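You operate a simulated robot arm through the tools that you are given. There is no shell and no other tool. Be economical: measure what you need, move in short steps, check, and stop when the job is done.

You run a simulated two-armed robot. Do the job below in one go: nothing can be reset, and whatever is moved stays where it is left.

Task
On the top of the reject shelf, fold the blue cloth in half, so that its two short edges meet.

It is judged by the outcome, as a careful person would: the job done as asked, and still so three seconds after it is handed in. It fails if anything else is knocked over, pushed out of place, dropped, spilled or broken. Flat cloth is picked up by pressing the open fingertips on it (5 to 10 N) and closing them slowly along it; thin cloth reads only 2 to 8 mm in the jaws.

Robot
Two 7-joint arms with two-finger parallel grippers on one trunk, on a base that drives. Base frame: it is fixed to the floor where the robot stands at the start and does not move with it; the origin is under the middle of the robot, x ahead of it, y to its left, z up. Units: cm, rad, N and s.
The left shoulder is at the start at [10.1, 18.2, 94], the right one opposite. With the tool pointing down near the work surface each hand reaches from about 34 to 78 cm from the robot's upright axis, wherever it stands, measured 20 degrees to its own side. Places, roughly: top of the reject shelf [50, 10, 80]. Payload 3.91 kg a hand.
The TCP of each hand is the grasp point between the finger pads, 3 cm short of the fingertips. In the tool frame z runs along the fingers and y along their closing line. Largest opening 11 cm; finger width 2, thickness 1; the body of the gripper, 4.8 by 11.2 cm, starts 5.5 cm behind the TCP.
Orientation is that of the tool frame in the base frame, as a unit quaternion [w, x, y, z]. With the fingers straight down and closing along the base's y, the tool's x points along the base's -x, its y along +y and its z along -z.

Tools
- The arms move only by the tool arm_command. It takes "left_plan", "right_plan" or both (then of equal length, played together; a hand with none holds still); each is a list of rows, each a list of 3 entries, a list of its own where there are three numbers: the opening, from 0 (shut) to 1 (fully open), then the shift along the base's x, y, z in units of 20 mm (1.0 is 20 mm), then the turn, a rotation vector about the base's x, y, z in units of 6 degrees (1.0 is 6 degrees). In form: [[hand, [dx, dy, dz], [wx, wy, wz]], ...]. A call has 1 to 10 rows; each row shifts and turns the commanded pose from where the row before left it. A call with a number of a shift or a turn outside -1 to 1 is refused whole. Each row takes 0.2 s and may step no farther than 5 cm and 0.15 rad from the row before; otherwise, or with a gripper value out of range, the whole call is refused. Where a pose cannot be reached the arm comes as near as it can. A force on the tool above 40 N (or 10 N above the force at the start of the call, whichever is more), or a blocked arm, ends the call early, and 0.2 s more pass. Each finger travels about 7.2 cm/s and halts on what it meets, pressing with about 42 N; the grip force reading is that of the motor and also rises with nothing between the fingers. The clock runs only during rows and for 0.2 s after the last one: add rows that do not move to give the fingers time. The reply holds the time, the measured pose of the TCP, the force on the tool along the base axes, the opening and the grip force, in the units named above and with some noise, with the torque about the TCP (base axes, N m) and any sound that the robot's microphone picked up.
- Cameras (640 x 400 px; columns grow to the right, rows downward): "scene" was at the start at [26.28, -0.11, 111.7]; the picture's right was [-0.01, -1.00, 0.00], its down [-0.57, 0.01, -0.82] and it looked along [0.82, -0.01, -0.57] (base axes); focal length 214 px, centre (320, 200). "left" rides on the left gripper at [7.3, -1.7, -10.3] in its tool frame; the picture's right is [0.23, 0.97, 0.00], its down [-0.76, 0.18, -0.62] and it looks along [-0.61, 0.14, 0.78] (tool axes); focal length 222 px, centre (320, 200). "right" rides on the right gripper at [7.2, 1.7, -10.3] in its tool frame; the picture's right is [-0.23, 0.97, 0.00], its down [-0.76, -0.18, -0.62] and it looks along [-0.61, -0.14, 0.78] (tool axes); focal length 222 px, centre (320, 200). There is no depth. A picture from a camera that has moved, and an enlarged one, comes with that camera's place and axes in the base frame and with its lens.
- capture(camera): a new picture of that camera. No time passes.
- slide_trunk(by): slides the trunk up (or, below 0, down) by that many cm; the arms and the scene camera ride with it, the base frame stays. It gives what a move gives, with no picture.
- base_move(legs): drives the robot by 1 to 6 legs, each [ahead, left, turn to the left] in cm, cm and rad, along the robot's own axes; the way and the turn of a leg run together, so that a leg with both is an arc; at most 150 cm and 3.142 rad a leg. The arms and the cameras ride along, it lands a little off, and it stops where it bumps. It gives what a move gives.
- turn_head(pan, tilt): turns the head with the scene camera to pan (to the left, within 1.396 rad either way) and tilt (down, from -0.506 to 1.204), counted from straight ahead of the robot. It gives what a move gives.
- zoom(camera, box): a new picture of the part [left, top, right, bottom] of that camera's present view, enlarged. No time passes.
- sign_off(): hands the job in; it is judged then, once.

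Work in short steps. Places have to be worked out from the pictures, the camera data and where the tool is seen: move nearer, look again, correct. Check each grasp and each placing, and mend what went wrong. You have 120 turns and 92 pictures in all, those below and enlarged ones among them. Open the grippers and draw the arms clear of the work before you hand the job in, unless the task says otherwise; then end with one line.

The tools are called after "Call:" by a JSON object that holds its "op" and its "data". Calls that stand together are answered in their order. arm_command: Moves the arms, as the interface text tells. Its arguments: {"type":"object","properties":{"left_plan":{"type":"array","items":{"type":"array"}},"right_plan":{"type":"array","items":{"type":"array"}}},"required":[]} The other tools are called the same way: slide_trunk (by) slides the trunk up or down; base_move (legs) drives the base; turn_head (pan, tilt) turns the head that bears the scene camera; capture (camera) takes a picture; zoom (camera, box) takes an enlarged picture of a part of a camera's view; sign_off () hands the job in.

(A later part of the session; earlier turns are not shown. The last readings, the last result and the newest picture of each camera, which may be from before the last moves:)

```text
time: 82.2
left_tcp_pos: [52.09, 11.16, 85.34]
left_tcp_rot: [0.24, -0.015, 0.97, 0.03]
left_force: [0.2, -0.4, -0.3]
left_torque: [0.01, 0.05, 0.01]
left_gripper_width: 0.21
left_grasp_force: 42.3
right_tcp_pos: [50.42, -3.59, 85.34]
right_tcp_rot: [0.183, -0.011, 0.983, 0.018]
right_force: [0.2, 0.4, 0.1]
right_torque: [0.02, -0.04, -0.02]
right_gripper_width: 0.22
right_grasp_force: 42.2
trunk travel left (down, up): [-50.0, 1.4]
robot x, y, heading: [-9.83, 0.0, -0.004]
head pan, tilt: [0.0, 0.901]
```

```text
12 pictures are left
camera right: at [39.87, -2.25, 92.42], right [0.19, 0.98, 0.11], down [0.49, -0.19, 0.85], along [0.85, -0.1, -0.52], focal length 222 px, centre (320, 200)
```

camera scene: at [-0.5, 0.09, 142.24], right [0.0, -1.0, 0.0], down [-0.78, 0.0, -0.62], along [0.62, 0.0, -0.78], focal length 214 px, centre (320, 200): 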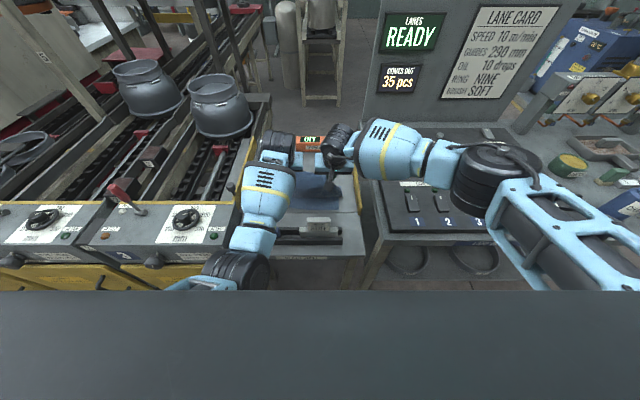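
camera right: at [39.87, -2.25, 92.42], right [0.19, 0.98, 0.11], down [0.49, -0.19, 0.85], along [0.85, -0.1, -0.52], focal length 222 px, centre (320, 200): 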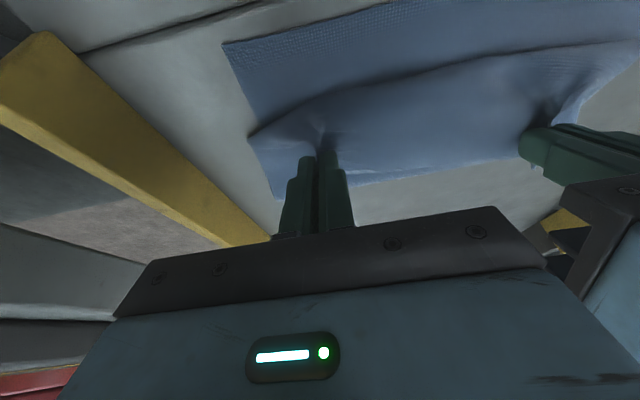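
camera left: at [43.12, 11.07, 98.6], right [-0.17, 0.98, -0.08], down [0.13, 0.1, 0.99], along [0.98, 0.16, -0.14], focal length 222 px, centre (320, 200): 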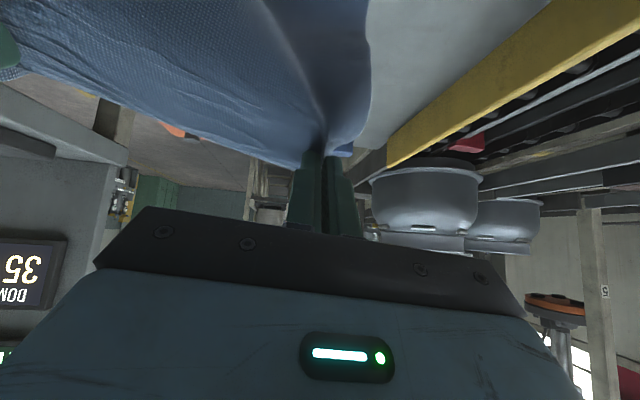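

The near corner is at x≈44.3 and the loop front at 48.4, so unrolled the edge should land at about 43.5–44. I'll pitch the hands a bit more (to about 40°) to tighten the loop, then lower slightly.

Call:
{"op": "arm_command", "data": {"left_plan": [[0.0, [-0.05, 0, -0.1], [0, -0.7, 0]], [0.0, [-0.05, 0, -0.1], [0, -0.7, 0]], [0.0, [-0.1, 0, -0.1], [0, -0.7, 0]], [0.0, [-0.05, 0, -0.2], [0, 0, 0]], [0.0, [0, 0, 0], [0, 0, 0]]], "right_plan": [[0.0, [-0.1, 0, -0.1], [0, -0.9, 0]], [0.0, [-0.1, 0, -0.1], [0, -0.9, 0]], [0.0, [-0.1, 0, -0.1], [0, -0.9, 0]], [0.0, [-0.05, 0, -0.2], [0, -0.4, 0]], [0.0, [0, 0, 0], [0, 0, 0]]]}}

Call:
{"op": "capture", "data": {"camera": "scene"}}

```text
time: 83.4
left_tcp_pos: [51.46, 11.15, 84.45]
left_tcp_rot: [0.344, -0.017, 0.938, 0.027]
left_force: [-0.1, -1.8, 0.0]
left_torque: [0.01, 0.01, -0.04]
left_gripper_width: 0.21
left_grasp_force: 41.8
right_tcp_pos: [49.53, -3.63, 84.35]
right_tcp_rot: [0.34, -0.013, 0.94, 0.016]
right_force: [-0.4, 1.4, 0.8]
right_torque: [0.11, 0.03, 0.07]
right_gripper_width: 0.23
right_grasp_force: 42.5
trunk travel left (down, up): [-50.0, 1.4]
robot x, y, heading: [-10.35, -0.13, 0.002]
head pan, tilt: [0.0, 0.901]
```

```text
11 pictures are left
camera scene: at [0.3, 0.09, 142.25], right [0.0, -1.0, 0.0], down [-0.78, 0.0, -0.62], along [0.62, 0.0, -0.78], focal length 214 px, centre (320, 200)
```

scene: 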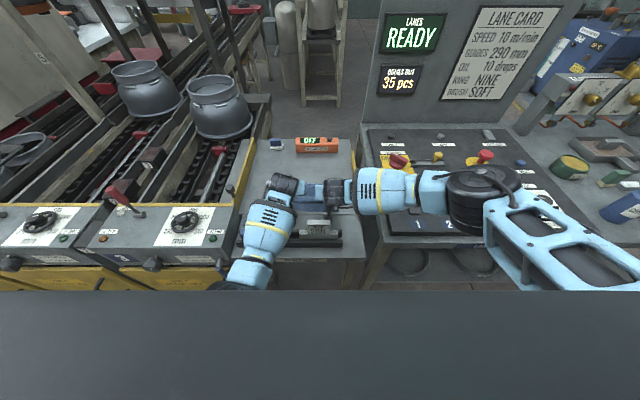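

I'll open both grippers and wait for the cloth to settle.

Call:
{"op": "arm_command", "data": {"left_plan": [[0.15, [0, 0, 0], [0, 0, 0]], [0.3, [0, 0, 0], [0, 0, 0]], [0.5, [0, 0, 0], [0, 0, 0]], [0.5, [0, 0, 0.3], [0, 0, 0]], [0.5, [0, 0, 0.6], [0, 0, 0]], [0.5, [0, 0, 0.9], [0, 0, 0]], [0.5, [0, 0, 1], [0, 0, 0]], [0.5, [0, 0, 1], [0, 0, 0]]], "right_plan": [[0.15, [0, 0, 0], [0, 0, 0]], [0.3, [0, 0, 0], [0, 0, 0]], [0.5, [0, 0, 0], [0, 0, 0]], [0.5, [0, 0, 0.3], [0, 0, 0]], [0.5, [0, 0, 0.6], [0, 0, 0]], [0.5, [0, 0, 0.9], [0, 0, 0]], [0.5, [0, 0, 1], [0, 0, 0]], [0.5, [0, 0, 1], [0, 0, 0]]]}}

Call:
{"op": "capture", "data": {"camera": "right"}}

```text
time: 85.2
left_tcp_pos: [51.59, 12.35, 91.78]
left_tcp_rot: [0.342, -0.018, 0.939, 0.037]
left_force: [0.5, -0.2, 0.6]
left_torque: [-0.03, 0.02, 0.01]
left_gripper_width: 5.48
left_grasp_force: 0.0
right_tcp_pos: [49.55, -3.71, 92.19]
right_tcp_rot: [0.34, -0.013, 0.94, 0.017]
right_force: [-0.1, 0.2, 0.2]
right_torque: [-0.02, 0.01, -0.01]
right_gripper_width: 5.5
right_grasp_force: 0.1
trunk travel left (down, up): [-50.0, 1.4]
robot x, y, heading: [-10.07, 0.04, -0.001]
head pan, tilt: [0.0, 0.901]
```

```text
10 pictures are left
camera right: at [37.4, -2.4, 95.56], right [0.14, 0.98, 0.17], down [0.2, -0.19, 0.96], along [0.97, -0.1, -0.22], focal length 222 px, centre (320, 200)
```

right: 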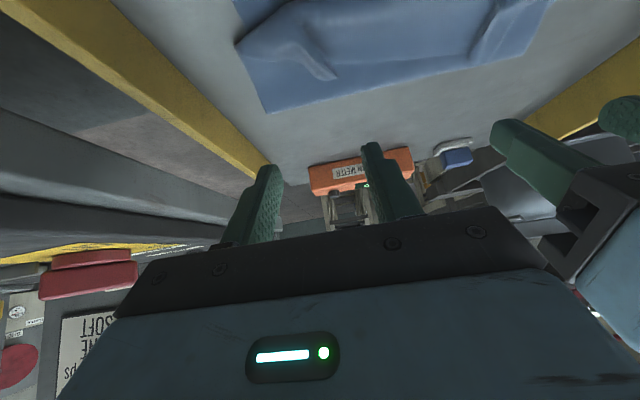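

The cloth is released. I'll raise the hands and level the right one to get a downward view.

Call:
{"op": "arm_command", "data": {"left_plan": [[0.5, [0, 0, 0.8], [0, 0.8, 0]], [0.5, [0, 0, 0.8], [0, 0.8, 0]], [0.5, [0, 0, 0.8], [0, 0.8, 0]], [0.5, [0, 0, 0.8], [0, 0.8, 0]], [0.5, [0.3, 0, 0.6], [0, 0.8, 0]], [0.5, [0.3, 0, 0.4], [0, 0.8, 0]], [0.5, [0, 0, 0], [0, 0.8, 0]], [0.5, [0, 0, 0], [0, 0.8, 0]]], "right_plan": [[0.5, [0, 0, 0.8], [0, 0.8, 0]], [0.5, [0, 0.2, 0.8], [0, 0.8, 0]], [0.5, [-0.3, 0.3, 0.8], [0, 0.8, 0]], [0.5, [-0.4, 0.3, 0.8], [0, 0.8, 0]], [0.5, [-0.5, 0.3, 0.6], [0, 0.8, 0]], [0.5, [-0.5, 0.3, 0.4], [0, 0.8, 0]], [0.5, [-0.3, 0, 0], [0, 0.8, 0]], [0.5, [0, 0, 0], [0, 0.8, 0]]]}}

Call:
{"op": "capture", "data": {"camera": "right"}}

```text
time: 87.0
left_tcp_pos: [52.66, 11.38, 100.51]
left_tcp_rot: [0.014, -0.007, 0.999, 0.032]
left_force: [-0.4, -0.3, 0.4]
left_torque: [-0.02, 0.02, -0.01]
left_gripper_width: 5.51
left_grasp_force: 0.1
right_tcp_pos: [45.61, -0.63, 100.43]
right_tcp_rot: [0.009, -0.008, 1.0, 0.019]
right_force: [0.0, -1.3, 0.8]
right_torque: [0.0, 0.0, -0.02]
right_gripper_width: 5.47
right_grasp_force: 0.2
trunk travel left (down, up): [-50.0, 1.4]
robot x, y, heading: [-10.05, 0.31, 0.002]
head pan, tilt: [0.0, 0.901]
```

```text
9 pictures are left
camera right: at [38.11, 0.54, 110.75], right [0.21, 0.98, 0.04], down [0.75, -0.19, 0.63], along [0.62, -0.1, -0.77], focal length 222 px, centre (320, 200)
```

right: 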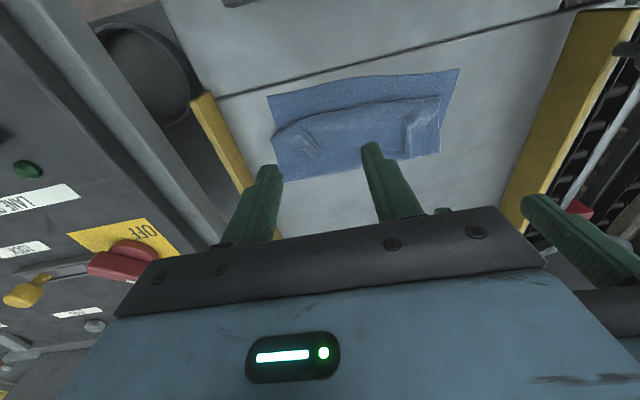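

The near edge is at x≈44.3–46.6, the fold at about 57, and the upper flap's front at about 48.5. I need to see how the hem lies, so I'll zoom in.

Call:
{"op": "zoom", "data": {"camera": "right", "box": [250, 55, 474, 195]}}

```text
2.86 times, centred on (362, 125) of right
camera zoom: at [38.11, 0.54, 110.75], right [0.21, 0.98, 0.04], down [0.75, -0.19, 0.63], along [0.62, -0.1, -0.77], focal length 635 px, centre (200, 414)
```

zoom: 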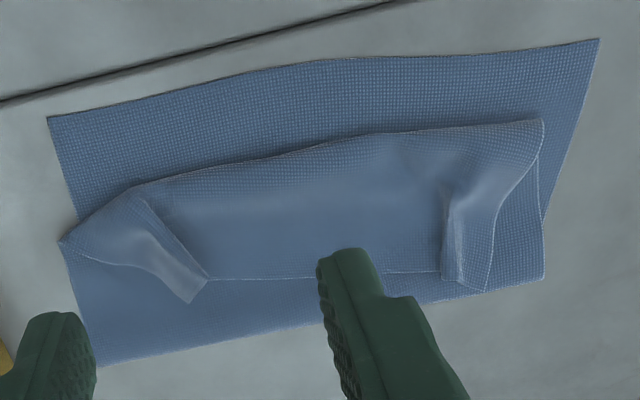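

The view is clear: a hem about 5.5 cm deep is doubled back on top, with its free edge at x≈54 and pinch ridges at y≈11.4 and -2.3. I'll regrip that edge with the hands leaned the other way (+25°), so that rotating them through the swing unrolls the hem properly.

Call:
{"op": "arm_command", "data": {"left_plan": [[0.4, [0.16, 0, -0.84], [-0.075, 0.52, 0]], [0.4, [0.16, 0, -0.84], [-0.075, 0.52, 0]], [0.4, [0.16, 0, -0.84], [-0.075, 0.52, 0]], [0.4, [0.16, 0, -0.84], [-0.075, 0.52, 0]], [0.4, [0.16, 0, -0.84], [-0.075, 0.52, 0]], [0.4, [0.16, 0, -0.84], [-0.075, 0.52, 0]], [0.4, [0.16, 0, -0.84], [-0.075, 0.52, 0]], [0.4, [0.16, 0, -0.84], [-0.075, 0.52, 0]]], "right_plan": [[0.4, [0.56, -0.125, -0.84], [-0.045, 0.52, 0]], [0.4, [0.56, -0.125, -0.84], [-0.045, 0.52, 0]], [0.4, [0.56, -0.125, -0.84], [-0.045, 0.52, 0]], [0.4, [0.56, -0.125, -0.84], [-0.045, 0.52, 0]], [0.4, [0.56, -0.125, -0.84], [-0.045, 0.52, 0]], [0.4, [0.56, -0.125, -0.84], [-0.045, 0.52, 0]], [0.4, [0.56, -0.125, -0.84], [-0.045, 0.52, 0]], [0.4, [0.56, -0.125, -0.84], [-0.045, 0.52, 0]]]}}

Call:
{"op": "capture", "data": {"camera": "right"}}

```text
time: 88.8
left_tcp_pos: [44.41, 11.89, 89.72]
left_tcp_rot: [-0.202, -0.001, 0.979, 0.002]
left_force: [-0.2, -0.8, -0.7]
left_torque: [0.01, 0.01, -0.04]
left_gripper_width: 4.4
left_grasp_force: 0.1
left hand out of reach, approached as far as the arm can: row 2, 3, 4, 5, 6, 7, 8
right_tcp_pos: [41.96, -2.63, 93.88]
right_tcp_rot: [-0.206, -0.003, 0.979, 0.003]
right_force: [-0.4, -0.5, -0.8]
right_torque: [-0.02, 0.0, 0.0]
right_gripper_width: 4.42
right_grasp_force: 0.1
right hand out of reach, approached as far as the arm can: row 3, 4, 5, 6, 7, 8
trunk travel left (down, up): [-50.0, 1.4]
robot x, y, heading: [-10.09, 0.63, -0.001]
head pan, tilt: [0.0, 0.901]
```

```text
7 pictures are left
camera right: at [39.4, -0.98, 106.32], right [0.2, 0.98, -0.09], down [0.95, -0.17, 0.26], along [0.24, -0.13, -0.96], focal length 222 px, centre (320, 200)
```

right: 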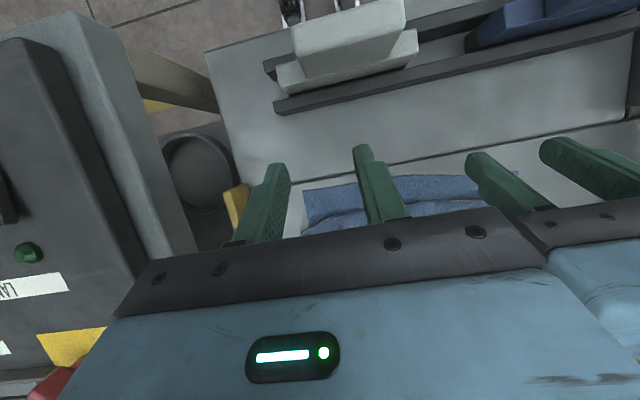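

The lean puts the wrists out of reach from here. I'll drive forward 11 cm to give the arms room.

Call:
{"op": "base_move", "data": {"legs": [[11, 0, 0]]}}

Call:
{"op": "arm_command", "data": {"left_plan": [[0.4, [0, 0, 0], [0, 0, 0]]], "right_plan": [[0.4, [0, 0, 0], [0, 0, 0]]]}}

```text
time: 90.0
left_tcp_pos: [55.25, 12.05, 89.65]
left_tcp_rot: [-0.201, 0.0, 0.98, 0.001]
left_force: [0.1, 0.6, 0.3]
left_torque: [0.01, 0.0, 0.0]
left_gripper_width: 4.41
left_grasp_force: 0.1
right_tcp_pos: [52.74, -2.33, 93.97]
right_tcp_rot: [-0.205, -0.004, 0.979, 0.001]
right_force: [0.2, 0.1, 0.3]
right_torque: [-0.02, 0.0, -0.01]
right_gripper_width: 4.41
right_grasp_force: 0.1
trunk travel left (down, up): [-50.0, 1.4]
robot x, y, heading: [0.92, -0.0, -0.005]
head pan, tilt: [0.0, 0.901]
```

```text
time: 90.4
left_tcp_pos: [55.18, 11.93, 89.7]
left_tcp_rot: [-0.2, -0.001, 0.98, 0.003]
left_force: [-0.3, -0.9, 0.6]
left_torque: [-0.04, -0.04, 0.02]
left_gripper_width: 4.4
left_grasp_force: 0.0
right_tcp_pos: [52.68, -2.47, 93.86]
right_tcp_rot: [-0.206, -0.004, 0.979, 0.001]
right_force: [0.1, 0.6, 0.2]
right_torque: [-0.01, 0.0, 0.0]
right_gripper_width: 4.42
right_grasp_force: 0.2
trunk travel left (down, up): [-50.0, 1.4]
robot x, y, heading: [1.11, 0.02, -0.003]
head pan, tilt: [0.0, 0.901]
```

The pose holds. I'll descend to about 2 cm above the hem.

Call:
{"op": "arm_command", "data": {"left_plan": [[0.4, [0, -0.06, -0.42], [0, 0, 0]], [0.4, [0, -0.06, -0.42], [0, 0, 0]], [0.4, [0, -0.06, -0.42], [0, 0, 0]], [0.4, [0, -0.06, -0.42], [0, 0, 0]], [0.4, [0, -0.06, -0.42], [0, 0, 0]], [0.4, [0, 0, 0], [0, 0, 0]]], "right_plan": [[0.4, [0.18, 0, -0.84], [0, 0, 0]], [0.4, [0.18, 0, -0.84], [0, 0, 0]], [0.4, [0.18, 0, -0.84], [0, 0, 0]], [0.4, [0.18, 0, -0.84], [0, 0, 0]], [0.4, [0.18, 0, -0.84], [0, 0, 0]], [0.4, [0, 0, 0], [0, 0, 0]]]}}

Call:
{"op": "capture", "data": {"camera": "right"}}

```text
time: 91.8
left_tcp_pos: [53.98, 11.52, 85.94]
left_tcp_rot: [-0.201, -0.001, 0.98, 0.001]
left_force: [0.6, 0.0, 0.9]
left_torque: [-0.03, 0.01, 0.01]
left_gripper_width: 4.4
left_grasp_force: 0.0
left hand out of reach, approached as far as the arm can: row 1, 3, 4
right_tcp_pos: [51.76, -2.72, 88.4]
right_tcp_rot: [-0.206, -0.004, 0.979, 0.0]
right_force: [0.5, 0.4, 0.4]
right_torque: [-0.01, 0.0, 0.0]
right_gripper_width: 4.39
right_grasp_force: 0.1
right hand out of reach, approached as far as the arm can: row 2, 3, 4, 5
trunk travel left (down, up): [-50.0, 1.4]
robot x, y, heading: [0.54, -0.26, -0.001]
head pan, tilt: [0.0, 0.901]
```

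```text
6 pictures are left
camera right: at [49.25, -1.02, 100.84], right [0.2, 0.98, -0.09], down [0.95, -0.17, 0.26], along [0.24, -0.14, -0.96], focal length 222 px, centre (320, 200)
```

right: 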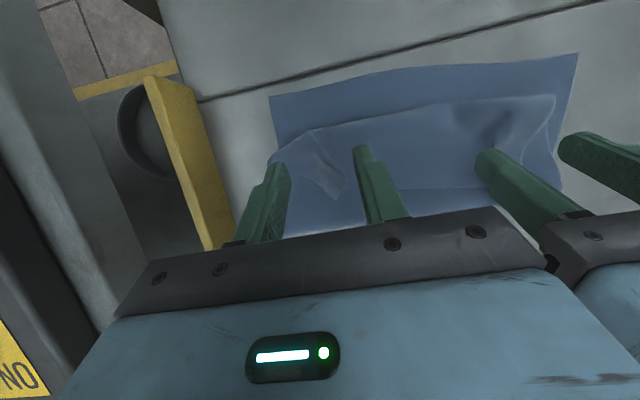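

The arms are at their reach limit because the trunk is so high. I'll raise the hands a little and lower the trunk to gain reach.

Call:
{"op": "arm_command", "data": {"left_plan": [[0.4, [0, 0, 0.8], [0, 0, 0]], [0.4, [0, 0, 0.8], [0, 0, 0]], [0.4, [0, 0, 0.9], [0, 0, 0]]], "right_plan": [[0.4, [0, 0, 0.4], [0, 0, 0]], [0.4, [0, 0, 0.4], [0, 0, 0]], [0.4, [0, 0, 0.5], [0, 0, 0]]]}}

Call:
{"op": "slide_trunk", "data": {"by": -6}}

```text
time: 92.6
left_tcp_pos: [53.99, 11.72, 90.85]
left_tcp_rot: [-0.2, -0.001, 0.98, 0.002]
left_force: [0.2, -0.6, -0.6]
left_torque: [-0.02, 0.0, 0.01]
left_gripper_width: 4.39
left_grasp_force: 0.1
right_tcp_pos: [51.84, -2.67, 91.1]
right_tcp_rot: [-0.206, -0.004, 0.979, 0.002]
right_force: [0.0, -0.1, -0.7]
right_torque: [-0.02, -0.04, -0.01]
right_gripper_width: 4.39
right_grasp_force: 0.1
trunk travel left (down, up): [-50.0, 1.4]
robot x, y, heading: [1.03, -0.1, 0.004]
head pan, tilt: [0.0, 0.901]
```

```text
time: 93.2
left_tcp_pos: [52.94, 13.99, 83.19]
left_tcp_rot: [-0.242, -0.016, 0.97, 0.012]
left_force: [-2.1, -3.4, 16.3]
left_torque: [-0.52, 0.16, -0.06]
left_gripper_width: 4.55
left_grasp_force: 1.4
right_tcp_pos: [51.14, -2.73, 86.18]
right_tcp_rot: [-0.217, -0.004, 0.976, 0.002]
right_force: [-0.7, -0.6, 0.0]
right_torque: [0.03, -0.02, 0.02]
right_gripper_width: 4.4
right_grasp_force: 0.1
trunk travel left (down, up): [-46.4, 5.1]
robot x, y, heading: [0.88, -0.13, 0.004]
head pan, tilt: [0.0, 0.901]
stopped: the force on the tool passed its limit at 128 N (the readings are from after the stop); the commanded pose is now the measured one
```

The left hand dropped and pressed on the table when the trunk moved. I'll lift it off right away.

Call:
{"op": "arm_command", "data": {"left_plan": [[0.4, [0, 0, 0.4], [0, 0, 0]], [0.4, [0, 0, 0.8], [0, 0, 0]], [0.4, [0, 0, 0.8], [0, 0, 0]], [0.4, [0, 0, 0], [0, 0, 0]]], "right_plan": [[0.4, [0, 0, 0.4], [0, 0, 0]], [0.4, [0, 0, 0.5], [0, 0, 0]], [0.4, [0, 0, 0.5], [0, 0, 0]], [0.4, [0, 0, 0], [0, 0, 0]]]}}

Call:
{"op": "capture", "data": {"camera": "scene"}}

```text
time: 94.2
left_tcp_pos: [54.66, 15.52, 85.9]
left_tcp_rot: [-0.247, -0.028, 0.969, 0.016]
left_force: [0.1, -0.6, 0.2]
left_torque: [0.03, 0.02, 0.02]
left_gripper_width: 4.38
left_grasp_force: 0.1
left hand out of reach, approached as far as the arm can: row 2, 3
right_tcp_pos: [51.42, -2.68, 88.89]
right_tcp_rot: [-0.217, -0.003, 0.976, 0.001]
right_force: [0.0, -1.0, 0.0]
right_torque: [-0.02, -0.02, -0.01]
right_gripper_width: 4.41
right_grasp_force: 0.0
trunk travel left (down, up): [-46.4, 5.1]
robot x, y, heading: [0.74, 0.07, -0.001]
head pan, tilt: [0.0, 0.901]
```

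```text
5 pictures are left
camera scene: at [15.48, 0.12, 137.97], right [0.0, -1.0, 0.0], down [-0.78, 0.0, -0.62], along [0.62, 0.0, -0.78], focal length 214 px, centre (320, 200)
```

scene: 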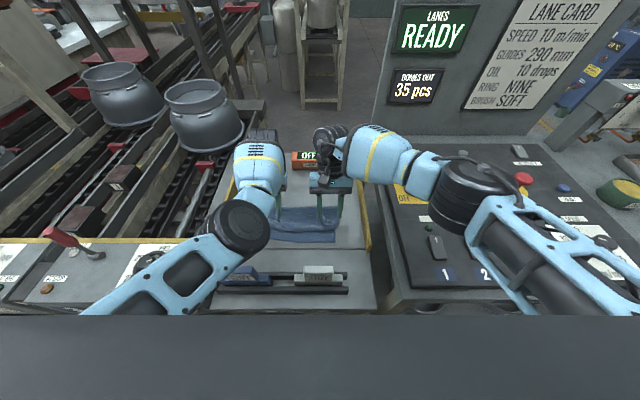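

Leaning that way isn't workable. The better fix is to regrip the free edge upright, lay the cloth out further, and carry the edge all the way so no loop remains. First I'll bring both hands back upright above the ridges.

Call:
{"op": "arm_command", "data": {"left_plan": [[0.4, [0, -0.2, 0.4], [-0.07, -0.8, -0.08]], [0.4, [0, -0.35, 0.3], [-0.07, -0.8, -0.08]], [0.4, [0, -0.35, 0.3], [-0.07, -0.8, -0.08]], [0.4, [0, -0.4, 0.3], [-0.07, -0.8, -0.08]], [0.4, [0, -0.4, 0.2], [-0.07, -0.8, -0.08]], [0.4, [0, -0.35, 0], [-0.07, -0.8, -0.08]], [0.4, [0, 0, 0], [0, 0, 0]]], "right_plan": [[0.4, [0.1, 0, 0.1], [0, -0.7, 0]], [0.4, [0.1, 0, 0.1], [0, -0.7, 0]], [0.4, [0.1, 0, 0.1], [0, -0.7, 0]], [0.4, [0.1, 0, 0], [0, -0.7, 0]], [0.4, [0.1, 0, 0], [0, -0.7, 0]], [0.4, [0.1, 0, 0], [0, -0.7, 0]], [0.4, [0, 0, 0], [0, 0, 0]]]}}

Call:
{"op": "capture", "data": {"camera": "right"}}

```text
time: 96.0
left_tcp_pos: [57.1, 14.64, 88.92]
left_tcp_rot: [0.016, -0.016, 1.0, 0.02]
left_force: [-0.2, 0.2, 0.2]
left_torque: [0.02, -0.04, -0.02]
left_gripper_width: 4.39
left_grasp_force: 0.0
left hand out of reach, approached as far as the arm can: row 1, 2
right_tcp_pos: [52.54, -2.61, 89.64]
right_tcp_rot: [0.001, -0.004, 1.0, 0.001]
right_force: [0.3, -0.2, -0.1]
right_torque: [-0.01, -0.02, 0.01]
right_gripper_width: 4.4
right_grasp_force: 0.0
trunk travel left (down, up): [-46.4, 5.1]
robot x, y, heading: [0.75, 0.34, 0.003]
head pan, tilt: [0.0, 0.901]
stopped in row 7 (left hand): the arm was blocked; the commanded pose is now the measured one
```

```text
4 pictures are left
camera right: at [45.3, -0.95, 99.98], right [0.22, 0.98, 0.0], down [0.76, -0.17, 0.63], along [0.61, -0.14, -0.78], focal length 222 px, centre (320, 200)
```

right: 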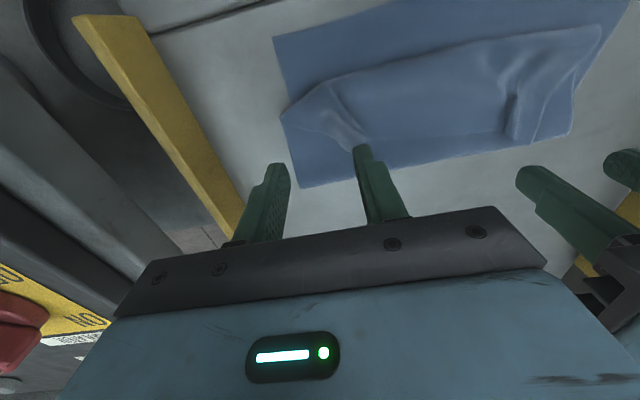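

Only the left arm is cramped again; the cloth has just shifted about 2 cm left. The ridges are now at about (55, 13.4) and (53.5, -0.3). I'll back the base up 6 cm to free the arm, then move the hands onto the ridges.

Call:
{"op": "base_move", "data": {"legs": [[-6, 0, 0]]}}

Call:
{"op": "arm_command", "data": {"left_plan": [[0.4, [0.4, -0.1, 0], [-0.1, 0.1, -0.1]], [0.4, [0.4, -0.15, -0.3], [-0.1, 0.1, -0.1]], [0.4, [0.4, -0.2, -0.5], [-0.1, 0, -0.1]], [0.4, [0.35, -0.15, -0.5], [-0.1, 0, 0]], [0.4, [0, 0, -0.5], [0, 0, 0]], [0.4, [0, 0, 0], [0, 0, 0]]], "right_plan": [[0.4, [0.7, 0.25, 0], [0, 0, 0]], [0.4, [0.7, 0.3, -0.4], [0, 0, 0]], [0.4, [0.7, 0.3, -0.6], [0, 0, 0]], [0.4, [0.7, 0.3, -0.6], [0, 0, 0]], [0.4, [0.45, 0, -0.6], [0, 0, 0]], [0.4, [0, 0, 0], [0, 0, 0]]]}}

```text
time: 97.0
left_tcp_pos: [51.04, 14.43, 89.02]
left_tcp_rot: [0.016, -0.016, 1.0, 0.019]
left_force: [0.3, -0.2, -0.1]
left_torque: [0.01, -0.06, -0.01]
left_gripper_width: 4.4
left_grasp_force: 0.1
right_tcp_pos: [46.55, -2.63, 89.59]
right_tcp_rot: [0.003, -0.004, 1.0, 0.001]
right_force: [0.3, 0.1, -0.6]
right_torque: [0.03, -0.01, -0.01]
right_gripper_width: 4.39
right_grasp_force: 0.1
trunk travel left (down, up): [-46.4, 5.1]
robot x, y, heading: [-4.9, -0.17, -0.003]
head pan, tilt: [0.0, 0.901]
```

```text
time: 98.4
left_tcp_pos: [54.25, 13.25, 85.34]
left_tcp_rot: [0.005, -0.001, 1.0, -0.002]
left_force: [-0.9, -0.4, 0.5]
left_torque: [0.01, -0.03, 0.03]
left_gripper_width: 4.41
left_grasp_force: 0.1
right_tcp_pos: [53.09, -0.26, 85.27]
right_tcp_rot: [0.003, -0.003, 1.0, 0.002]
right_force: [-0.5, 0.9, 0.4]
right_torque: [0.0, -0.01, 0.06]
right_gripper_width: 4.38
right_grasp_force: 0.0
trunk travel left (down, up): [-46.4, 5.1]
robot x, y, heading: [-5.4, 0.06, -0.001]
head pan, tilt: [0.0, 0.901]
```

Both hands are in place. I'll lower the tips to about 7 mm above the table and close on the ridges.

Call:
{"op": "arm_command", "data": {"left_plan": [[0.4, [0, 0, -0.4], [0, 0, 0]], [0.4, [0, 0, -0.37], [0, 0, 0]], [0.32, [0, 0, 0], [0, 0, 0]], [0.25, [0, 0, 0], [0, 0, 0]], [0.18, [0, 0, 0], [0, 0, 0]], [0.12, [0, 0, 0], [0, 0, 0]], [0.06, [0, 0, 0], [0, 0, 0]], [0.0, [0, 0, 0], [0, 0, 0]], [0.0, [0, 0, 0], [0, 0, 0]], [0.0, [0, 0, 0], [0, 0, 0]]], "right_plan": [[0.4, [0, 0, -0.4], [0, 0, 0]], [0.4, [0, 0, -0.35], [0, 0, 0]], [0.32, [0, 0, 0], [0, 0, 0]], [0.25, [0, 0, 0], [0, 0, 0]], [0.18, [0, 0, 0], [0, 0, 0]], [0.12, [0, 0, 0], [0, 0, 0]], [0.06, [0, 0, 0], [0, 0, 0]], [0.0, [0, 0, 0], [0, 0, 0]], [0.0, [0, 0, 0], [0, 0, 0]], [0.0, [0, 0, 0], [0, 0, 0]]]}}

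```text
time: 100.6
left_tcp_pos: [54.15, 13.19, 83.76]
left_tcp_rot: [0.005, 0.0, 1.0, -0.002]
left_force: [-0.2, -0.5, -0.2]
left_torque: [-0.02, -0.01, 0.01]
left_gripper_width: 0.19
left_grasp_force: 41.9
right_tcp_pos: [53.07, -0.21, 83.66]
right_tcp_rot: [0.002, -0.004, 1.0, 0.001]
right_force: [0.2, 0.1, 0.5]
right_torque: [-0.01, 0.03, 0.01]
right_gripper_width: 0.25
right_grasp_force: 42.6
trunk travel left (down, up): [-46.4, 5.1]
robot x, y, heading: [-5.44, 0.12, -0.002]
head pan, tilt: [0.0, 0.901]
```

Both hands have the hem (2.0 and 2.5 mm). I'll lift and go well forward to unroll everything and lay the lower half out.

Call:
{"op": "arm_command", "data": {"left_plan": [[0.0, [0.1, 0, 0.9], [0, 0, 0]], [0.0, [0.3, 0, 0.9], [0, 0, 0]], [0.0, [0.5, 0, 0.8], [0, 0, 0]], [0.0, [0.7, 0, 0.5], [0, 0, 0]], [0.0, [0.8, 0, 0.3], [0, 0, 0]], [0.0, [0.9, 0, 0], [0, 0, 0]], [0.0, [0.9, 0, -0.1], [0, 0, 0]], [0.0, [0.8, 0, -0.1], [0, 0, 0]]], "right_plan": [[0.0, [0.1, 0, 0.9], [0, 0, 0]], [0.0, [0.3, 0, 0.9], [0, 0, 0]], [0.0, [0.5, 0, 0.8], [0, 0, 0]], [0.0, [0.7, 0, 0.5], [0, 0, 0]], [0.0, [0.8, 0, 0.3], [0, 0, 0]], [0.0, [0.9, 0, 0], [0, 0, 0]], [0.0, [0.9, 0, -0.1], [0, 0, 0]], [0.0, [0.8, 0, -0.1], [0, 0, 0]]]}}

Call:
{"op": "base_move", "data": {"legs": [[6.5, 0, 0]]}}

Call:
{"op": "zoom", "data": {"camera": "scene", "box": [200, 140, 400, 265]}}

```text
time: 102.4
left_tcp_pos: [61.17, 13.29, 90.74]
left_tcp_rot: [0.004, 0.001, 1.0, -0.004]
left_force: [-2.4, -10.6, 0.3]
left_torque: [-0.37, 0.11, -0.02]
left_gripper_width: 0.25
left_grasp_force: 42.0
left hand out of reach, approached as far as the arm can: row 7, 8
right_tcp_pos: [57.63, -1.32, 90.5]
right_tcp_rot: [0.002, -0.004, 1.0, 0.002]
right_force: [2.7, 11.5, 0.2]
right_torque: [0.33, -0.1, 0.01]
right_gripper_width: 0.22
right_grasp_force: 42.0
right hand out of reach, approached as far as the arm can: row 5, 6, 7, 8
trunk travel left (down, up): [-46.4, 5.1]
robot x, y, heading: [-5.12, -0.08, 0.005]
head pan, tilt: [0.0, 0.901]
```

```text
time: 103.4
left_tcp_pos: [67.68, 13.41, 90.61]
left_tcp_rot: [0.004, 0.0, 1.0, -0.002]
left_force: [-3.6, -14.5, -0.8]
left_torque: [-0.49, 0.1, 0.01]
left_gripper_width: 0.25
left_grasp_force: 42.1
right_tcp_pos: [63.97, -1.49, 90.45]
right_tcp_rot: [0.002, -0.003, 1.0, 0.001]
right_force: [3.5, 14.6, -0.3]
right_torque: [0.48, -0.06, 0.02]
right_gripper_width: 0.25
right_grasp_force: 41.4
trunk travel left (down, up): [-46.4, 5.1]
robot x, y, heading: [1.05, 0.21, -0.005]
head pan, tilt: [0.0, 0.901]
```

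```text
3.20 times, centred on (300, 202) of scene
camera zoom: at [15.88, 0.08, 137.98], right [0.0, -1.0, 0.0], down [-0.78, 0.0, -0.62], along [0.62, 0.0, -0.78], focal length 686 px, centre (384, 192)
```

zoom: 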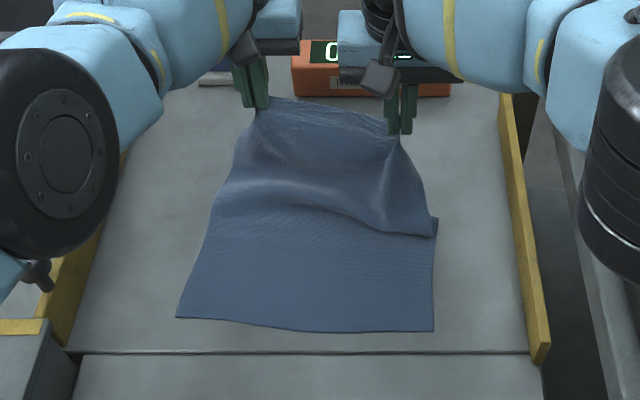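

The view is clear: the near edge is at x≈46 and the lower half is flat to about 56. The reach is limited with upright tools, so I'll pitch the hands −25° and extend further, easing the sideways tension.

Call:
{"op": "arm_command", "data": {"left_plan": [[0.0, [0, -0.1, 0], [0, -0.8, 0]], [0.0, [0, -0.1, 0], [0, -0.8, 0]], [0.0, [0, -0.1, 0], [0, -0.8, 0]], [0.0, [0, 0, 0], [0, -0.8, 0]], [0.0, [0, 0, 0], [0, -0.8, 0]], [0.0, [0, 0, 0], [0, 0, 0]]], "right_plan": [[0.0, [0, 0.1, 0], [0, -0.8, 0]], [0.0, [0, 0.1, 0], [0, -0.8, 0]], [0.0, [0, 0.1, 0], [0, -0.8, 0]], [0.0, [0, 0, 0], [0, -0.8, 0]], [0.0, [0, 0, 0], [0, -0.8, 0]], [0.0, [0, 0, 0], [0, 0, 0]]]}}

```text
time: 104.8
left_tcp_pos: [67.56, 12.75, 90.66]
left_tcp_rot: [0.214, 0.001, 0.977, -0.002]
left_force: [-0.7, -1.4, -0.4]
left_torque: [-0.02, -0.01, -0.02]
left_gripper_width: 0.19
left_grasp_force: 41.7
right_tcp_pos: [63.92, -0.84, 90.43]
right_tcp_rot: [0.21, -0.004, 0.978, 0.001]
right_force: [0.4, 1.1, -0.5]
right_torque: [0.01, -0.01, -0.01]
right_gripper_width: 0.25
right_grasp_force: 41.9
trunk travel left (down, up): [-46.4, 5.1]
robot x, y, heading: [1.04, 0.31, 0.004]
head pan, tilt: [0.0, 0.901]
```

Relaxed now. I'll extend to tips at about x≈71 (left) and 69.5 (right).

Call:
{"op": "arm_command", "data": {"left_plan": [[0.0, [0.25, 0, -0.05], [0, 0, 0]], [0.0, [0.25, 0, -0.05], [0, 0, 0]], [0.0, [0.25, 0, -0.1], [0, 0, 0]], [0.0, [0.25, 0, -0.1], [0, 0, 0]], [0.0, [0, 0, 0], [0, 0, 0]]], "right_plan": [[0.0, [0.55, 0, -0.05], [0, 0, 0]], [0.0, [0.55, 0, -0.05], [0, 0, 0]], [0.0, [0.55, 0, -0.1], [0, 0, 0]], [0.0, [0.55, 0, -0.1], [0, 0, 0]], [0.0, [0, 0, 0], [0, 0, 0]]]}}

```text
time: 106.0
left_tcp_pos: [69.54, 12.67, 90.12]
left_tcp_rot: [0.213, 0.001, 0.977, -0.001]
left_force: [0.9, -0.8, -0.3]
left_torque: [-0.05, -0.02, -0.02]
left_gripper_width: 0.19
left_grasp_force: 42.0
right_tcp_pos: [68.23, -1.04, 89.83]
right_tcp_rot: [0.21, -0.004, 0.978, 0.0]
right_force: [0.9, 0.0, -0.3]
right_torque: [0.0, -0.03, -0.03]
right_gripper_width: 0.27
right_grasp_force: 42.5
trunk travel left (down, up): [-46.4, 5.1]
robot x, y, heading: [1.52, 0.0, 0.002]
head pan, tilt: [0.0, 0.901]
```

The lower half is laid out. Now I'll swing back with the base, staying low, then bring the arms all the way to the near edge.

Call:
{"op": "arm_command", "data": {"left_plan": [[0.0, [-0.4, 0, 0.4], [0, -0.4, 0]], [0.0, [-0.4, 0, 0.4], [0, -0.4, 0]]], "right_plan": [[0.0, [-0.4, 0, 0.4], [0, -0.4, 0]], [0.0, [-0.4, 0, 0.4], [0, -0.4, 0]]]}}

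Call:
{"op": "base_move", "data": {"legs": [[-13, 0, 0]]}}

Call:
{"op": "arm_command", "data": {"left_plan": [[0.0, [-0.65, 0, -0.2], [0, 0.1, 0]], [0.0, [-0.65, 0, -0.4], [0, 0.1, 0]], [0.0, [-0.65, 0, -0.5], [0, 0.1, 0]], [0.0, [-0.65, 0, -0.6], [0, 0.2, 0]], [0.0, [-0.65, 0, -0.6], [0, 0.2, 0]], [0.0, [-0.55, 0, -0.5], [0, 0.2, 0]], [0.0, [0, 0, 0], [0, 0, 0]]], "right_plan": [[0.0, [-0.65, 0, -0.2], [0, 0.1, 0]], [0.0, [-0.65, 0, -0.4], [0, 0.1, 0]], [0.0, [-0.65, 0, -0.5], [0, 0.1, 0]], [0.0, [-0.65, 0, -0.6], [0, 0.2, 0]], [0.0, [-0.65, 0, -0.6], [0, 0.2, 0]], [0.0, [-0.55, 0, -0.5], [0, 0.2, 0]], [0.0, [0, 0, 0], [0, 0, 0]]]}}

Call:
{"op": "capture", "data": {"camera": "right"}}

```text
time: 106.6
left_tcp_pos: [67.79, 12.83, 91.81]
left_tcp_rot: [0.253, 0.002, 0.967, -0.001]
left_force: [-0.4, -0.4, 0.5]
left_torque: [0.02, 0.03, 0.01]
left_gripper_width: 0.2
left_grasp_force: 42.1
right_tcp_pos: [66.6, -1.13, 91.39]
right_tcp_rot: [0.251, -0.003, 0.968, 0.0]
right_force: [0.3, -0.1, -0.2]
right_torque: [-0.01, -0.02, 0.03]
right_gripper_width: 0.25
right_grasp_force: 41.8
trunk travel left (down, up): [-46.4, 5.1]
robot x, y, heading: [0.91, 0.16, 0.002]
head pan, tilt: [0.0, 0.901]
```

```text
time: 107.9
left_tcp_pos: [54.6, 12.65, 91.63]
left_tcp_rot: [0.253, 0.003, 0.967, -0.003]
left_force: [-0.2, -0.4, 0.4]
left_torque: [0.01, -0.01, 0.01]
left_gripper_width: 0.2
left_grasp_force: 41.9
right_tcp_pos: [53.34, -1.18, 91.54]
right_tcp_rot: [0.252, -0.002, 0.968, 0.0]
right_force: [-0.3, 0.3, 0.1]
right_torque: [0.05, 0.03, -0.01]
right_gripper_width: 0.28
right_grasp_force: 42.0
trunk travel left (down, up): [-46.4, 5.1]
robot x, y, heading: [-11.9, 0.3, -0.005]
head pan, tilt: [0.0, 0.901]
```

```text
time: 109.5
left_tcp_pos: [46.97, 12.52, 86.25]
left_tcp_rot: [0.208, 0.003, 0.978, -0.002]
left_force: [-0.7, -0.3, 0.4]
left_torque: [0.0, -0.02, 0.0]
left_gripper_width: 0.19
left_grasp_force: 41.8
right_tcp_pos: [45.96, -1.25, 85.95]
right_tcp_rot: [0.204, -0.003, 0.979, 0.0]
right_force: [0.6, -0.9, 1.0]
right_torque: [0.04, -0.02, -0.03]
right_gripper_width: 0.25
right_grasp_force: 41.8
trunk travel left (down, up): [-46.4, 5.1]
robot x, y, heading: [-11.99, 0.17, -0.002]
head pan, tilt: [0.0, 0.901]
```

```text
2 pictures are left
camera right: at [35.05, 0.57, 92.51], right [0.2, 0.97, 0.09], down [0.45, -0.17, 0.88], along [0.87, -0.14, -0.47], focal length 222 px, centre (320, 200)
```

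right: 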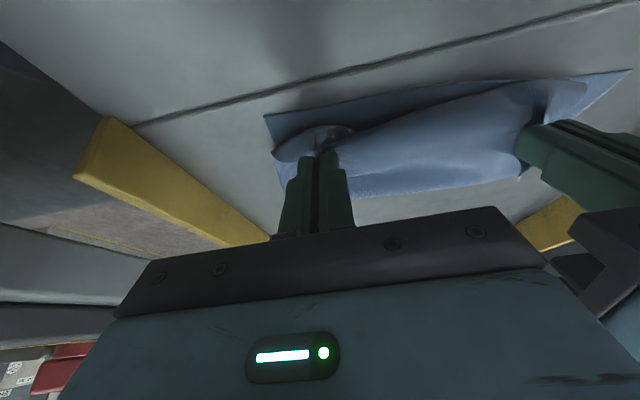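

The near corner is at x≈45 and the loop front at about 46, so the flap now reaches the near edge with only a small curl. I'll release, lift clear, and move the hands behind the curl with the fingers closed and upright.

Call:
{"op": "arm_command", "data": {"left_plan": [[0.15, [0, 0, 0], [0, 0, 0]], [0.3, [0, 0, 0], [0, 0, 0]], [0.42, [0, 0, 0], [0, 0, 0]], [0.42, [0, 0, 0.2], [0, 0, 0]], [0.42, [0, 0, 0.6], [0, 0, 0]], [0.42, [0, 0, 0.9], [0, 0, 0]], [0.42, [0.6, 0, 0.6], [0, 0.8, 0]], [0.2, [1, 0, 0], [0, 0.8, 0]], [0.0, [1, 0, 0], [0, 0.8, 0]], [0.0, [0.7, 0, 0], [0, 0.6, 0]]], "right_plan": [[0.15, [0, 0, 0], [0, 0, 0]], [0.3, [0, 0, 0], [0, 0, 0]], [0.42, [0, 0, 0], [0, 0, 0]], [0.42, [0, 0, 0.2], [0, 0, 0]], [0.42, [0, 0, 0.6], [0, 0, 0]], [0.42, [0, 0, 0.9], [0, 0, 0]], [0.42, [0.6, 0, 0.6], [0, 0.8, 0]], [0.2, [1, 0, 0], [0, 0.8, 0]], [0.0, [1, 0, 0], [0, 0.8, 0]], [0.0, [0.7, 0, 0], [0, 0.6, 0]]]}}

Call:
{"op": "zoom", "data": {"camera": "right", "box": [200, 0, 600, 250]}}

```text
time: 111.7
left_tcp_pos: [53.66, 12.76, 90.83]
left_tcp_rot: [0.052, 0.002, 0.999, -0.002]
left_force: [-0.1, 0.4, 0.6]
left_torque: [-0.04, 0.02, 0.01]
left_gripper_width: 0.02
left_grasp_force: 38.0
right_tcp_pos: [52.03, -1.33, 90.35]
right_tcp_rot: [0.049, -0.003, 0.999, 0.0]
right_force: [0.7, -0.5, -0.7]
right_torque: [0.0, 0.01, 0.02]
right_gripper_width: 0.0
right_grasp_force: 37.2
right hand out of reach, approached as far as the arm can: row 10
trunk travel left (down, up): [-46.4, 5.1]
robot x, y, heading: [-12.18, 0.29, -0.001]
head pan, tilt: [0.0, 0.901]
```

```text
1.60 times, centred on (400, 125) of right
camera zoom: at [43.84, 0.41, 100.02], right [0.22, 0.98, 0.02], down [0.7, -0.17, 0.69], along [0.68, -0.14, -0.72], focal length 355 px, centre (192, 320)
```

zoom: 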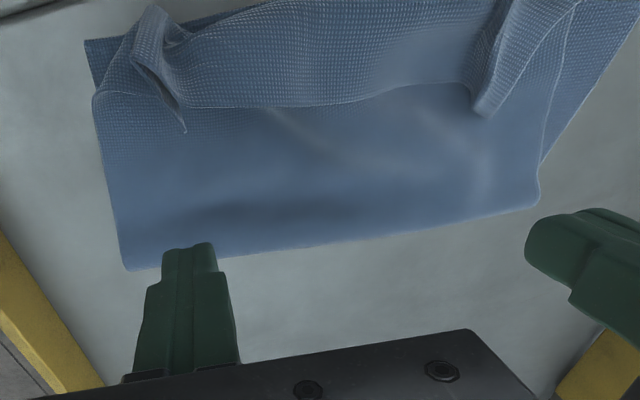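

The flap is down, but a hem of about 4.5 cm is still doubled back (edge x≈49, fold x≈57). Swinging too high pulls the fold line in, so I'll regrip the ridges and repeat the pass at a much lower height, with the fold ending near 60.

Call:
{"op": "arm_command", "data": {"left_plan": [[0.4, [-0.7, 0.05, 0], [0, 0, 0]], [0.4, [-0.7, 0, 0], [0, 0, 0]], [0.4, [-0.7, 0, 0], [0, 0, 0]], [0.4, [0, 0, -0.7], [0, 0, 0]], [0.4, [0, 0, -0.7], [0, 0, 0]], [0.4, [0, 0, -0.7], [0, 0, 0]], [0.4, [0, 0, -0.7], [0, 0, 0]], [0.4, [0, 0, -0.65], [0, 0, 0]], [0.4, [0, 0, 0], [0, 0, 0]]], "right_plan": [[0.4, [-0.75, 0.15, 0], [0, 0, 0]], [0.4, [-0.75, 0, 0], [0, 0, 0]], [0.4, [-0.75, 0, 0], [0, 0, 0]], [0.4, [0, 0, -0.7], [0, 0, 0]], [0.4, [0, 0, -0.7], [0, 0, 0]], [0.4, [0, 0, -0.6], [0, 0, 0]], [0.4, [0, 0, -0.6], [0, 0, 0]], [0.4, [0, 0, -0.6], [0, 0, 0]], [0.4, [0, 0, 0], [0, 0, 0]]]}}

Call:
{"op": "arm_command", "data": {"left_plan": [[0.32, [0, 0, 0], [0, 0, 0]], [0.25, [0, 0, 0], [0, 0, 0]], [0.18, [0, 0, 0], [0, 0, 0]], [0.12, [0, 0, 0], [0, 0, 0]], [0.06, [0, 0, 0], [0, 0, 0]], [0.0, [0, 0, 0], [0, 0, 0]], [0.0, [0, 0, 0], [0, 0, 0]], [0.0, [0, 0, 0], [0, 0, 0]]], "right_plan": [[0.32, [0, 0, 0], [0, 0, 0]], [0.25, [0, 0, 0], [0, 0, 0]], [0.18, [0, 0, 0], [0, 0, 0]], [0.12, [0, 0, 0], [0, 0, 0]], [0.06, [0, 0, 0], [0, 0, 0]], [0.0, [0, 0, 0], [0, 0, 0]], [0.0, [0, 0, 0], [0, 0, 0]], [0.0, [0, 0, 0], [0, 0, 0]]]}}

```text
time: 113.7
left_tcp_pos: [49.35, 12.68, 83.75]
left_tcp_rot: [0.053, 0.002, 0.999, -0.003]
left_force: [-0.9, -0.3, 0.0]
left_torque: [-0.01, 0.03, 0.03]
left_gripper_width: 4.38
left_grasp_force: 0.2
right_tcp_pos: [47.71, -1.02, 84.11]
right_tcp_rot: [0.05, -0.002, 0.999, 0.0]
right_force: [-0.3, -0.5, -0.1]
right_torque: [0.01, -0.04, 0.01]
right_gripper_width: 4.42
right_grasp_force: 0.2
trunk travel left (down, up): [-46.4, 5.1]
robot x, y, heading: [-12.01, 0.21, -0.006]
head pan, tilt: [0.0, 0.901]
```

```text
time: 115.5
left_tcp_pos: [49.37, 12.73, 83.89]
left_tcp_rot: [0.052, 0.003, 0.999, -0.002]
left_force: [-1.1, -6.4, 1.1]
left_torque: [-0.2, -0.01, 0.04]
left_gripper_width: 0.22
left_grasp_force: 41.7
right_tcp_pos: [47.64, -1.01, 84.02]
right_tcp_rot: [0.048, -0.004, 0.999, 0.002]
right_force: [0.5, 6.9, -0.1]
right_torque: [0.17, -0.05, -0.02]
right_gripper_width: 0.23
right_grasp_force: 42.5
trunk travel left (down, up): [-46.4, 5.1]
robot x, y, heading: [-12.36, 0.13, -0.002]
head pan, tilt: [0.0, 0.901]
```

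Both hands grip (2.2 mm). I'll lift to only about 5 cm, pitch forward and extend, then drive forward to lay the lower half out.

Call:
{"op": "arm_command", "data": {"left_plan": [[0.0, [0.1, -0.05, 0.7], [0, -0.45, 0]], [0.0, [0.3, 0, 0.7], [0, -0.45, 0]], [0.0, [0.5, 0, 0.5], [0, -0.45, 0]], [0.0, [0.7, 0, 0.2], [0, -0.45, 0]], [0.0, [0.8, 0, 0.1], [0, -0.45, 0]], [0.0, [0.8, 0, 0], [0, -0.45, 0]], [0.0, [0.8, 0, 0], [0, -0.45, 0]]], "right_plan": [[0.0, [0.1, 0.05, 0.7], [0, -0.45, 0]], [0.0, [0.3, 0, 0.7], [0, -0.45, 0]], [0.0, [0.5, 0, 0.5], [0, -0.45, 0]], [0.0, [0.7, 0, 0.2], [0, -0.45, 0]], [0.0, [0.8, 0, 0.1], [0, -0.45, 0]], [0.0, [0.8, 0, 0], [0, -0.45, 0]], [0.0, [0.8, 0, 0], [0, -0.45, 0]]]}}

Call:
{"op": "base_move", "data": {"legs": [[13, 0, 0]]}}

```text
time: 117.1
left_tcp_pos: [57.44, 12.74, 88.08]
left_tcp_rot: [0.216, 0.002, 0.976, -0.002]
left_force: [-0.8, -4.7, -0.1]
left_torque: [-0.16, 0.03, 0.0]
left_gripper_width: 0.22
left_grasp_force: 42.2
right_tcp_pos: [55.47, -0.94, 88.57]
right_tcp_rot: [0.213, -0.002, 0.977, -0.001]
right_force: [0.5, 5.5, -0.3]
right_torque: [0.12, 0.02, 0.05]
right_gripper_width: 0.27
right_grasp_force: 41.8
trunk travel left (down, up): [-46.4, 5.1]
robot x, y, heading: [-12.18, 0.23, -0.005]
head pan, tilt: [0.0, 0.901]
```

```text
time: 118.4
left_tcp_pos: [70.16, 12.6, 88.19]
left_tcp_rot: [0.215, 0.002, 0.977, -0.001]
left_force: [-0.2, -4.1, 0.4]
left_torque: [-0.15, 0.03, -0.05]
left_gripper_width: 0.2
left_grasp_force: 41.7
right_tcp_pos: [68.29, -1.0, 88.51]
right_tcp_rot: [0.212, -0.002, 0.977, -0.001]
right_force: [0.3, 5.6, -0.5]
right_torque: [0.15, -0.01, 0.05]
right_gripper_width: 0.24
right_grasp_force: 42.3
trunk travel left (down, up): [-46.4, 5.1]
robot x, y, heading: [0.86, 0.3, -0.004]
head pan, tilt: [0.0, 0.901]
```

Laid nearly flat. Now I'll do the low swing back: base first, then the arms all the way to the near edge.

Call:
{"op": "base_move", "data": {"legs": [[-14.5, 0, 0]]}}

Call:
{"op": "arm_command", "data": {"left_plan": [[0.0, [-0.65, 0, 0], [0, 0, 0]], [0.0, [-0.65, 0, 0], [0, 0, 0]], [0.0, [-0.65, 0, 0], [0, 0.1, 0]], [0.0, [-0.65, 0, -0.2], [0, 0.2, 0]], [0.0, [-0.65, 0, -0.4], [0, 0.3, 0]], [0.0, [-0.6, 0, -0.4], [0, 0.3, 0]], [0.0, [-0.5, 0, -0.3], [0, 0.3, 0]], [0.0, [0, 0, 0], [0, 0, 0]]], "right_plan": [[0.0, [-0.65, 0, 0], [0, 0, 0]], [0.0, [-0.65, 0, 0], [0, 0, 0]], [0.0, [-0.65, 0, 0], [0, 0.1, 0]], [0.0, [-0.65, 0, -0.2], [0, 0.2, 0]], [0.0, [-0.65, 0, -0.4], [0, 0.3, 0]], [0.0, [-0.6, 0, -0.4], [0, 0.3, 0]], [0.0, [-0.5, 0, -0.3], [0, 0.3, 0]], [0.0, [0, 0, 0], [0, 0, 0]]]}}

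```text
time: 119.7
left_tcp_pos: [55.83, 12.47, 88.13]
left_tcp_rot: [0.215, 0.003, 0.977, -0.002]
left_force: [-0.9, -4.7, 0.0]
left_torque: [-0.13, 0.01, -0.03]
left_gripper_width: 0.21
left_grasp_force: 42.1
right_tcp_pos: [53.91, -1.0, 88.53]
right_tcp_rot: [0.213, -0.001, 0.977, 0.0]
right_force: [0.0, 4.8, -0.3]
right_torque: [0.16, -0.03, 0.01]
right_gripper_width: 0.24
right_grasp_force: 42.4
trunk travel left (down, up): [-46.4, 5.1]
robot x, y, heading: [-14.18, 0.02, -0.003]
head pan, tilt: [0.0, 0.901]
```

```text
time: 121.5
left_tcp_pos: [47.05, 12.61, 85.46]
left_tcp_rot: [0.154, 0.003, 0.988, -0.003]
left_force: [-0.3, -3.9, -0.3]
left_torque: [-0.13, 0.02, -0.02]
left_gripper_width: 0.22
left_grasp_force: 42.1
right_tcp_pos: [45.16, -0.94, 85.92]
right_tcp_rot: [0.15, -0.002, 0.989, 0.0]
right_force: [0.5, 4.3, -0.5]
right_torque: [0.15, -0.03, 0.0]
right_gripper_width: 0.24
right_grasp_force: 42.2
trunk travel left (down, up): [-46.4, 5.1]
robot x, y, heading: [-13.91, -0.07, -0.007]
head pan, tilt: [0.0, 0.901]
```

The hands are over the near edge. To leave no curl, I'll rise about 2.5 cm and draw 2.5 cm further back so the flap is stretched leaning toward me, then release so it falls outward.

Call:
{"op": "arm_command", "data": {"left_plan": [[0.0, [-0.1, 0, 0.5], [0, 0, 0]], [0.0, [-0.3, 0, 0.5], [0, 0, 0]], [0.0, [-0.5, 0, 0.2], [0, 0, 0]], [0.0, [-0.35, 0, 0], [0, 0, 0]], [0.0, [0, 0, 0], [0, 0, 0]]], "right_plan": [[0.0, [-0.1, 0, 0.5], [0, 0, 0]], [0.0, [-0.3, 0, 0.4], [0, 0, 0]], [0.0, [-0.5, 0, 0.2], [0, 0, 0]], [0.0, [-0.35, 0, 0], [0, 0, 0]], [0.0, [0, 0, 0], [0, 0, 0]]]}}

Call:
{"op": "capture", "data": {"camera": "right"}}

```text
time: 122.7
left_tcp_pos: [44.5, 12.57, 87.82]
left_tcp_rot: [0.154, 0.003, 0.988, -0.003]
left_force: [-0.3, -4.3, 0.2]
left_torque: [-0.15, 0.02, -0.03]
left_gripper_width: 0.22
left_grasp_force: 42.7
right_tcp_pos: [42.6, -1.02, 88.09]
right_tcp_rot: [0.152, -0.002, 0.988, 0.0]
right_force: [-0.3, 4.0, 0.6]
right_torque: [0.14, -0.01, 0.0]
right_gripper_width: 0.22
right_grasp_force: 42.0
trunk travel left (down, up): [-46.4, 5.1]
robot x, y, heading: [-13.92, 0.03, -0.003]
head pan, tilt: [0.0, 0.901]
```

```text
0 pictures are left
camera right: at [32.56, 0.76, 95.78], right [0.21, 0.97, 0.07], down [0.54, -0.18, 0.82], along [0.81, -0.14, -0.57], focal length 222 px, centre (320, 200)
```

right: 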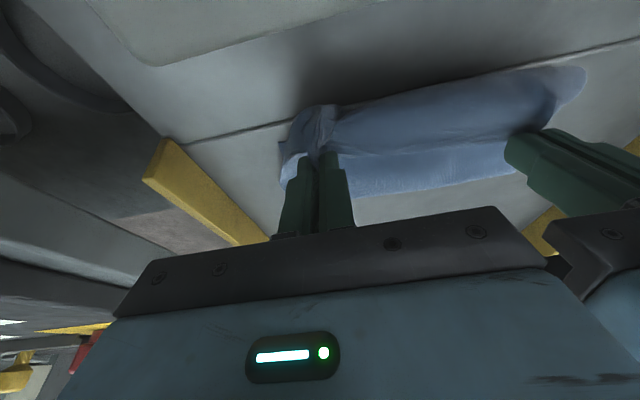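

That was the last picture: the near edge is at x≈45 (right), and drawing back rolled the fold in to about 55. The geometry says the hands must stop at tips of about 53–55 for the fold to sit at 60. I'll repeat the low forward pass.

Call:
{"op": "arm_command", "data": {"left_plan": [[0.0, [0.7, 0, 0.1], [0, -0.18, 0]], [0.0, [0.8, 0, 0.1], [0, -0.18, 0]], [0.0, [0.8, 0, 0], [0, -0.18, 0]], [0.0, [0.8, 0, 0], [0, -0.18, 0]], [0.0, [0.8, 0, 0], [0, -0.18, 0]], [0.0, [0.8, 0, 0], [0, -0.18, 0]], [0.0, [0.75, 0, 0], [0, -0.18, 0]]], "right_plan": [[0.0, [0.7, 0, 0.05], [0, -0.18, 0]], [0.0, [0.8, 0, 0], [0, -0.18, 0]], [0.0, [0.8, 0, 0], [0, -0.18, 0]], [0.0, [0.8, 0, 0], [0, -0.18, 0]], [0.0, [0.8, 0, 0], [0, -0.18, 0]], [0.0, [0.8, 0, 0], [0, -0.18, 0]], [0.0, [0.75, 0, 0], [0, -0.18, 0]]]}}

Call:
{"op": "base_move", "data": {"legs": [[14.8, 0, 0]]}}

```text
time: 124.3
left_tcp_pos: [55.5, 12.65, 88.36]
left_tcp_rot: [0.218, 0.003, 0.976, -0.003]
left_force: [-0.9, -4.6, 0.0]
left_torque: [-0.16, 0.03, -0.01]
left_gripper_width: 0.17
left_grasp_force: 42.1
right_tcp_pos: [53.45, -0.96, 88.26]
right_tcp_rot: [0.215, -0.003, 0.977, 0.001]
right_force: [0.0, 4.8, 0.0]
right_torque: [0.14, -0.02, 0.02]
right_gripper_width: 0.24
right_grasp_force: 41.9
trunk travel left (down, up): [-46.4, 5.1]
robot x, y, heading: [-13.79, 0.46, -0.007]
head pan, tilt: [0.0, 0.901]
```

```text
time: 125.7
left_tcp_pos: [70.14, 12.56, 88.28]
left_tcp_rot: [0.218, 0.003, 0.976, -0.002]
left_force: [-0.7, -5.7, 0.6]
left_torque: [-0.17, 0.01, -0.04]
left_gripper_width: 0.2
left_grasp_force: 41.7
right_tcp_pos: [68.03, -1.02, 88.24]
right_tcp_rot: [0.215, -0.003, 0.977, 0.001]
right_force: [1.7, 5.4, 1.0]
right_torque: [0.16, -0.03, 0.03]
right_gripper_width: 0.28
right_grasp_force: 42.0
trunk travel left (down, up): [-46.4, 5.1]
robot x, y, heading: [0.39, -0.1, -0.004]
head pan, tilt: [0.0, 0.901]
```

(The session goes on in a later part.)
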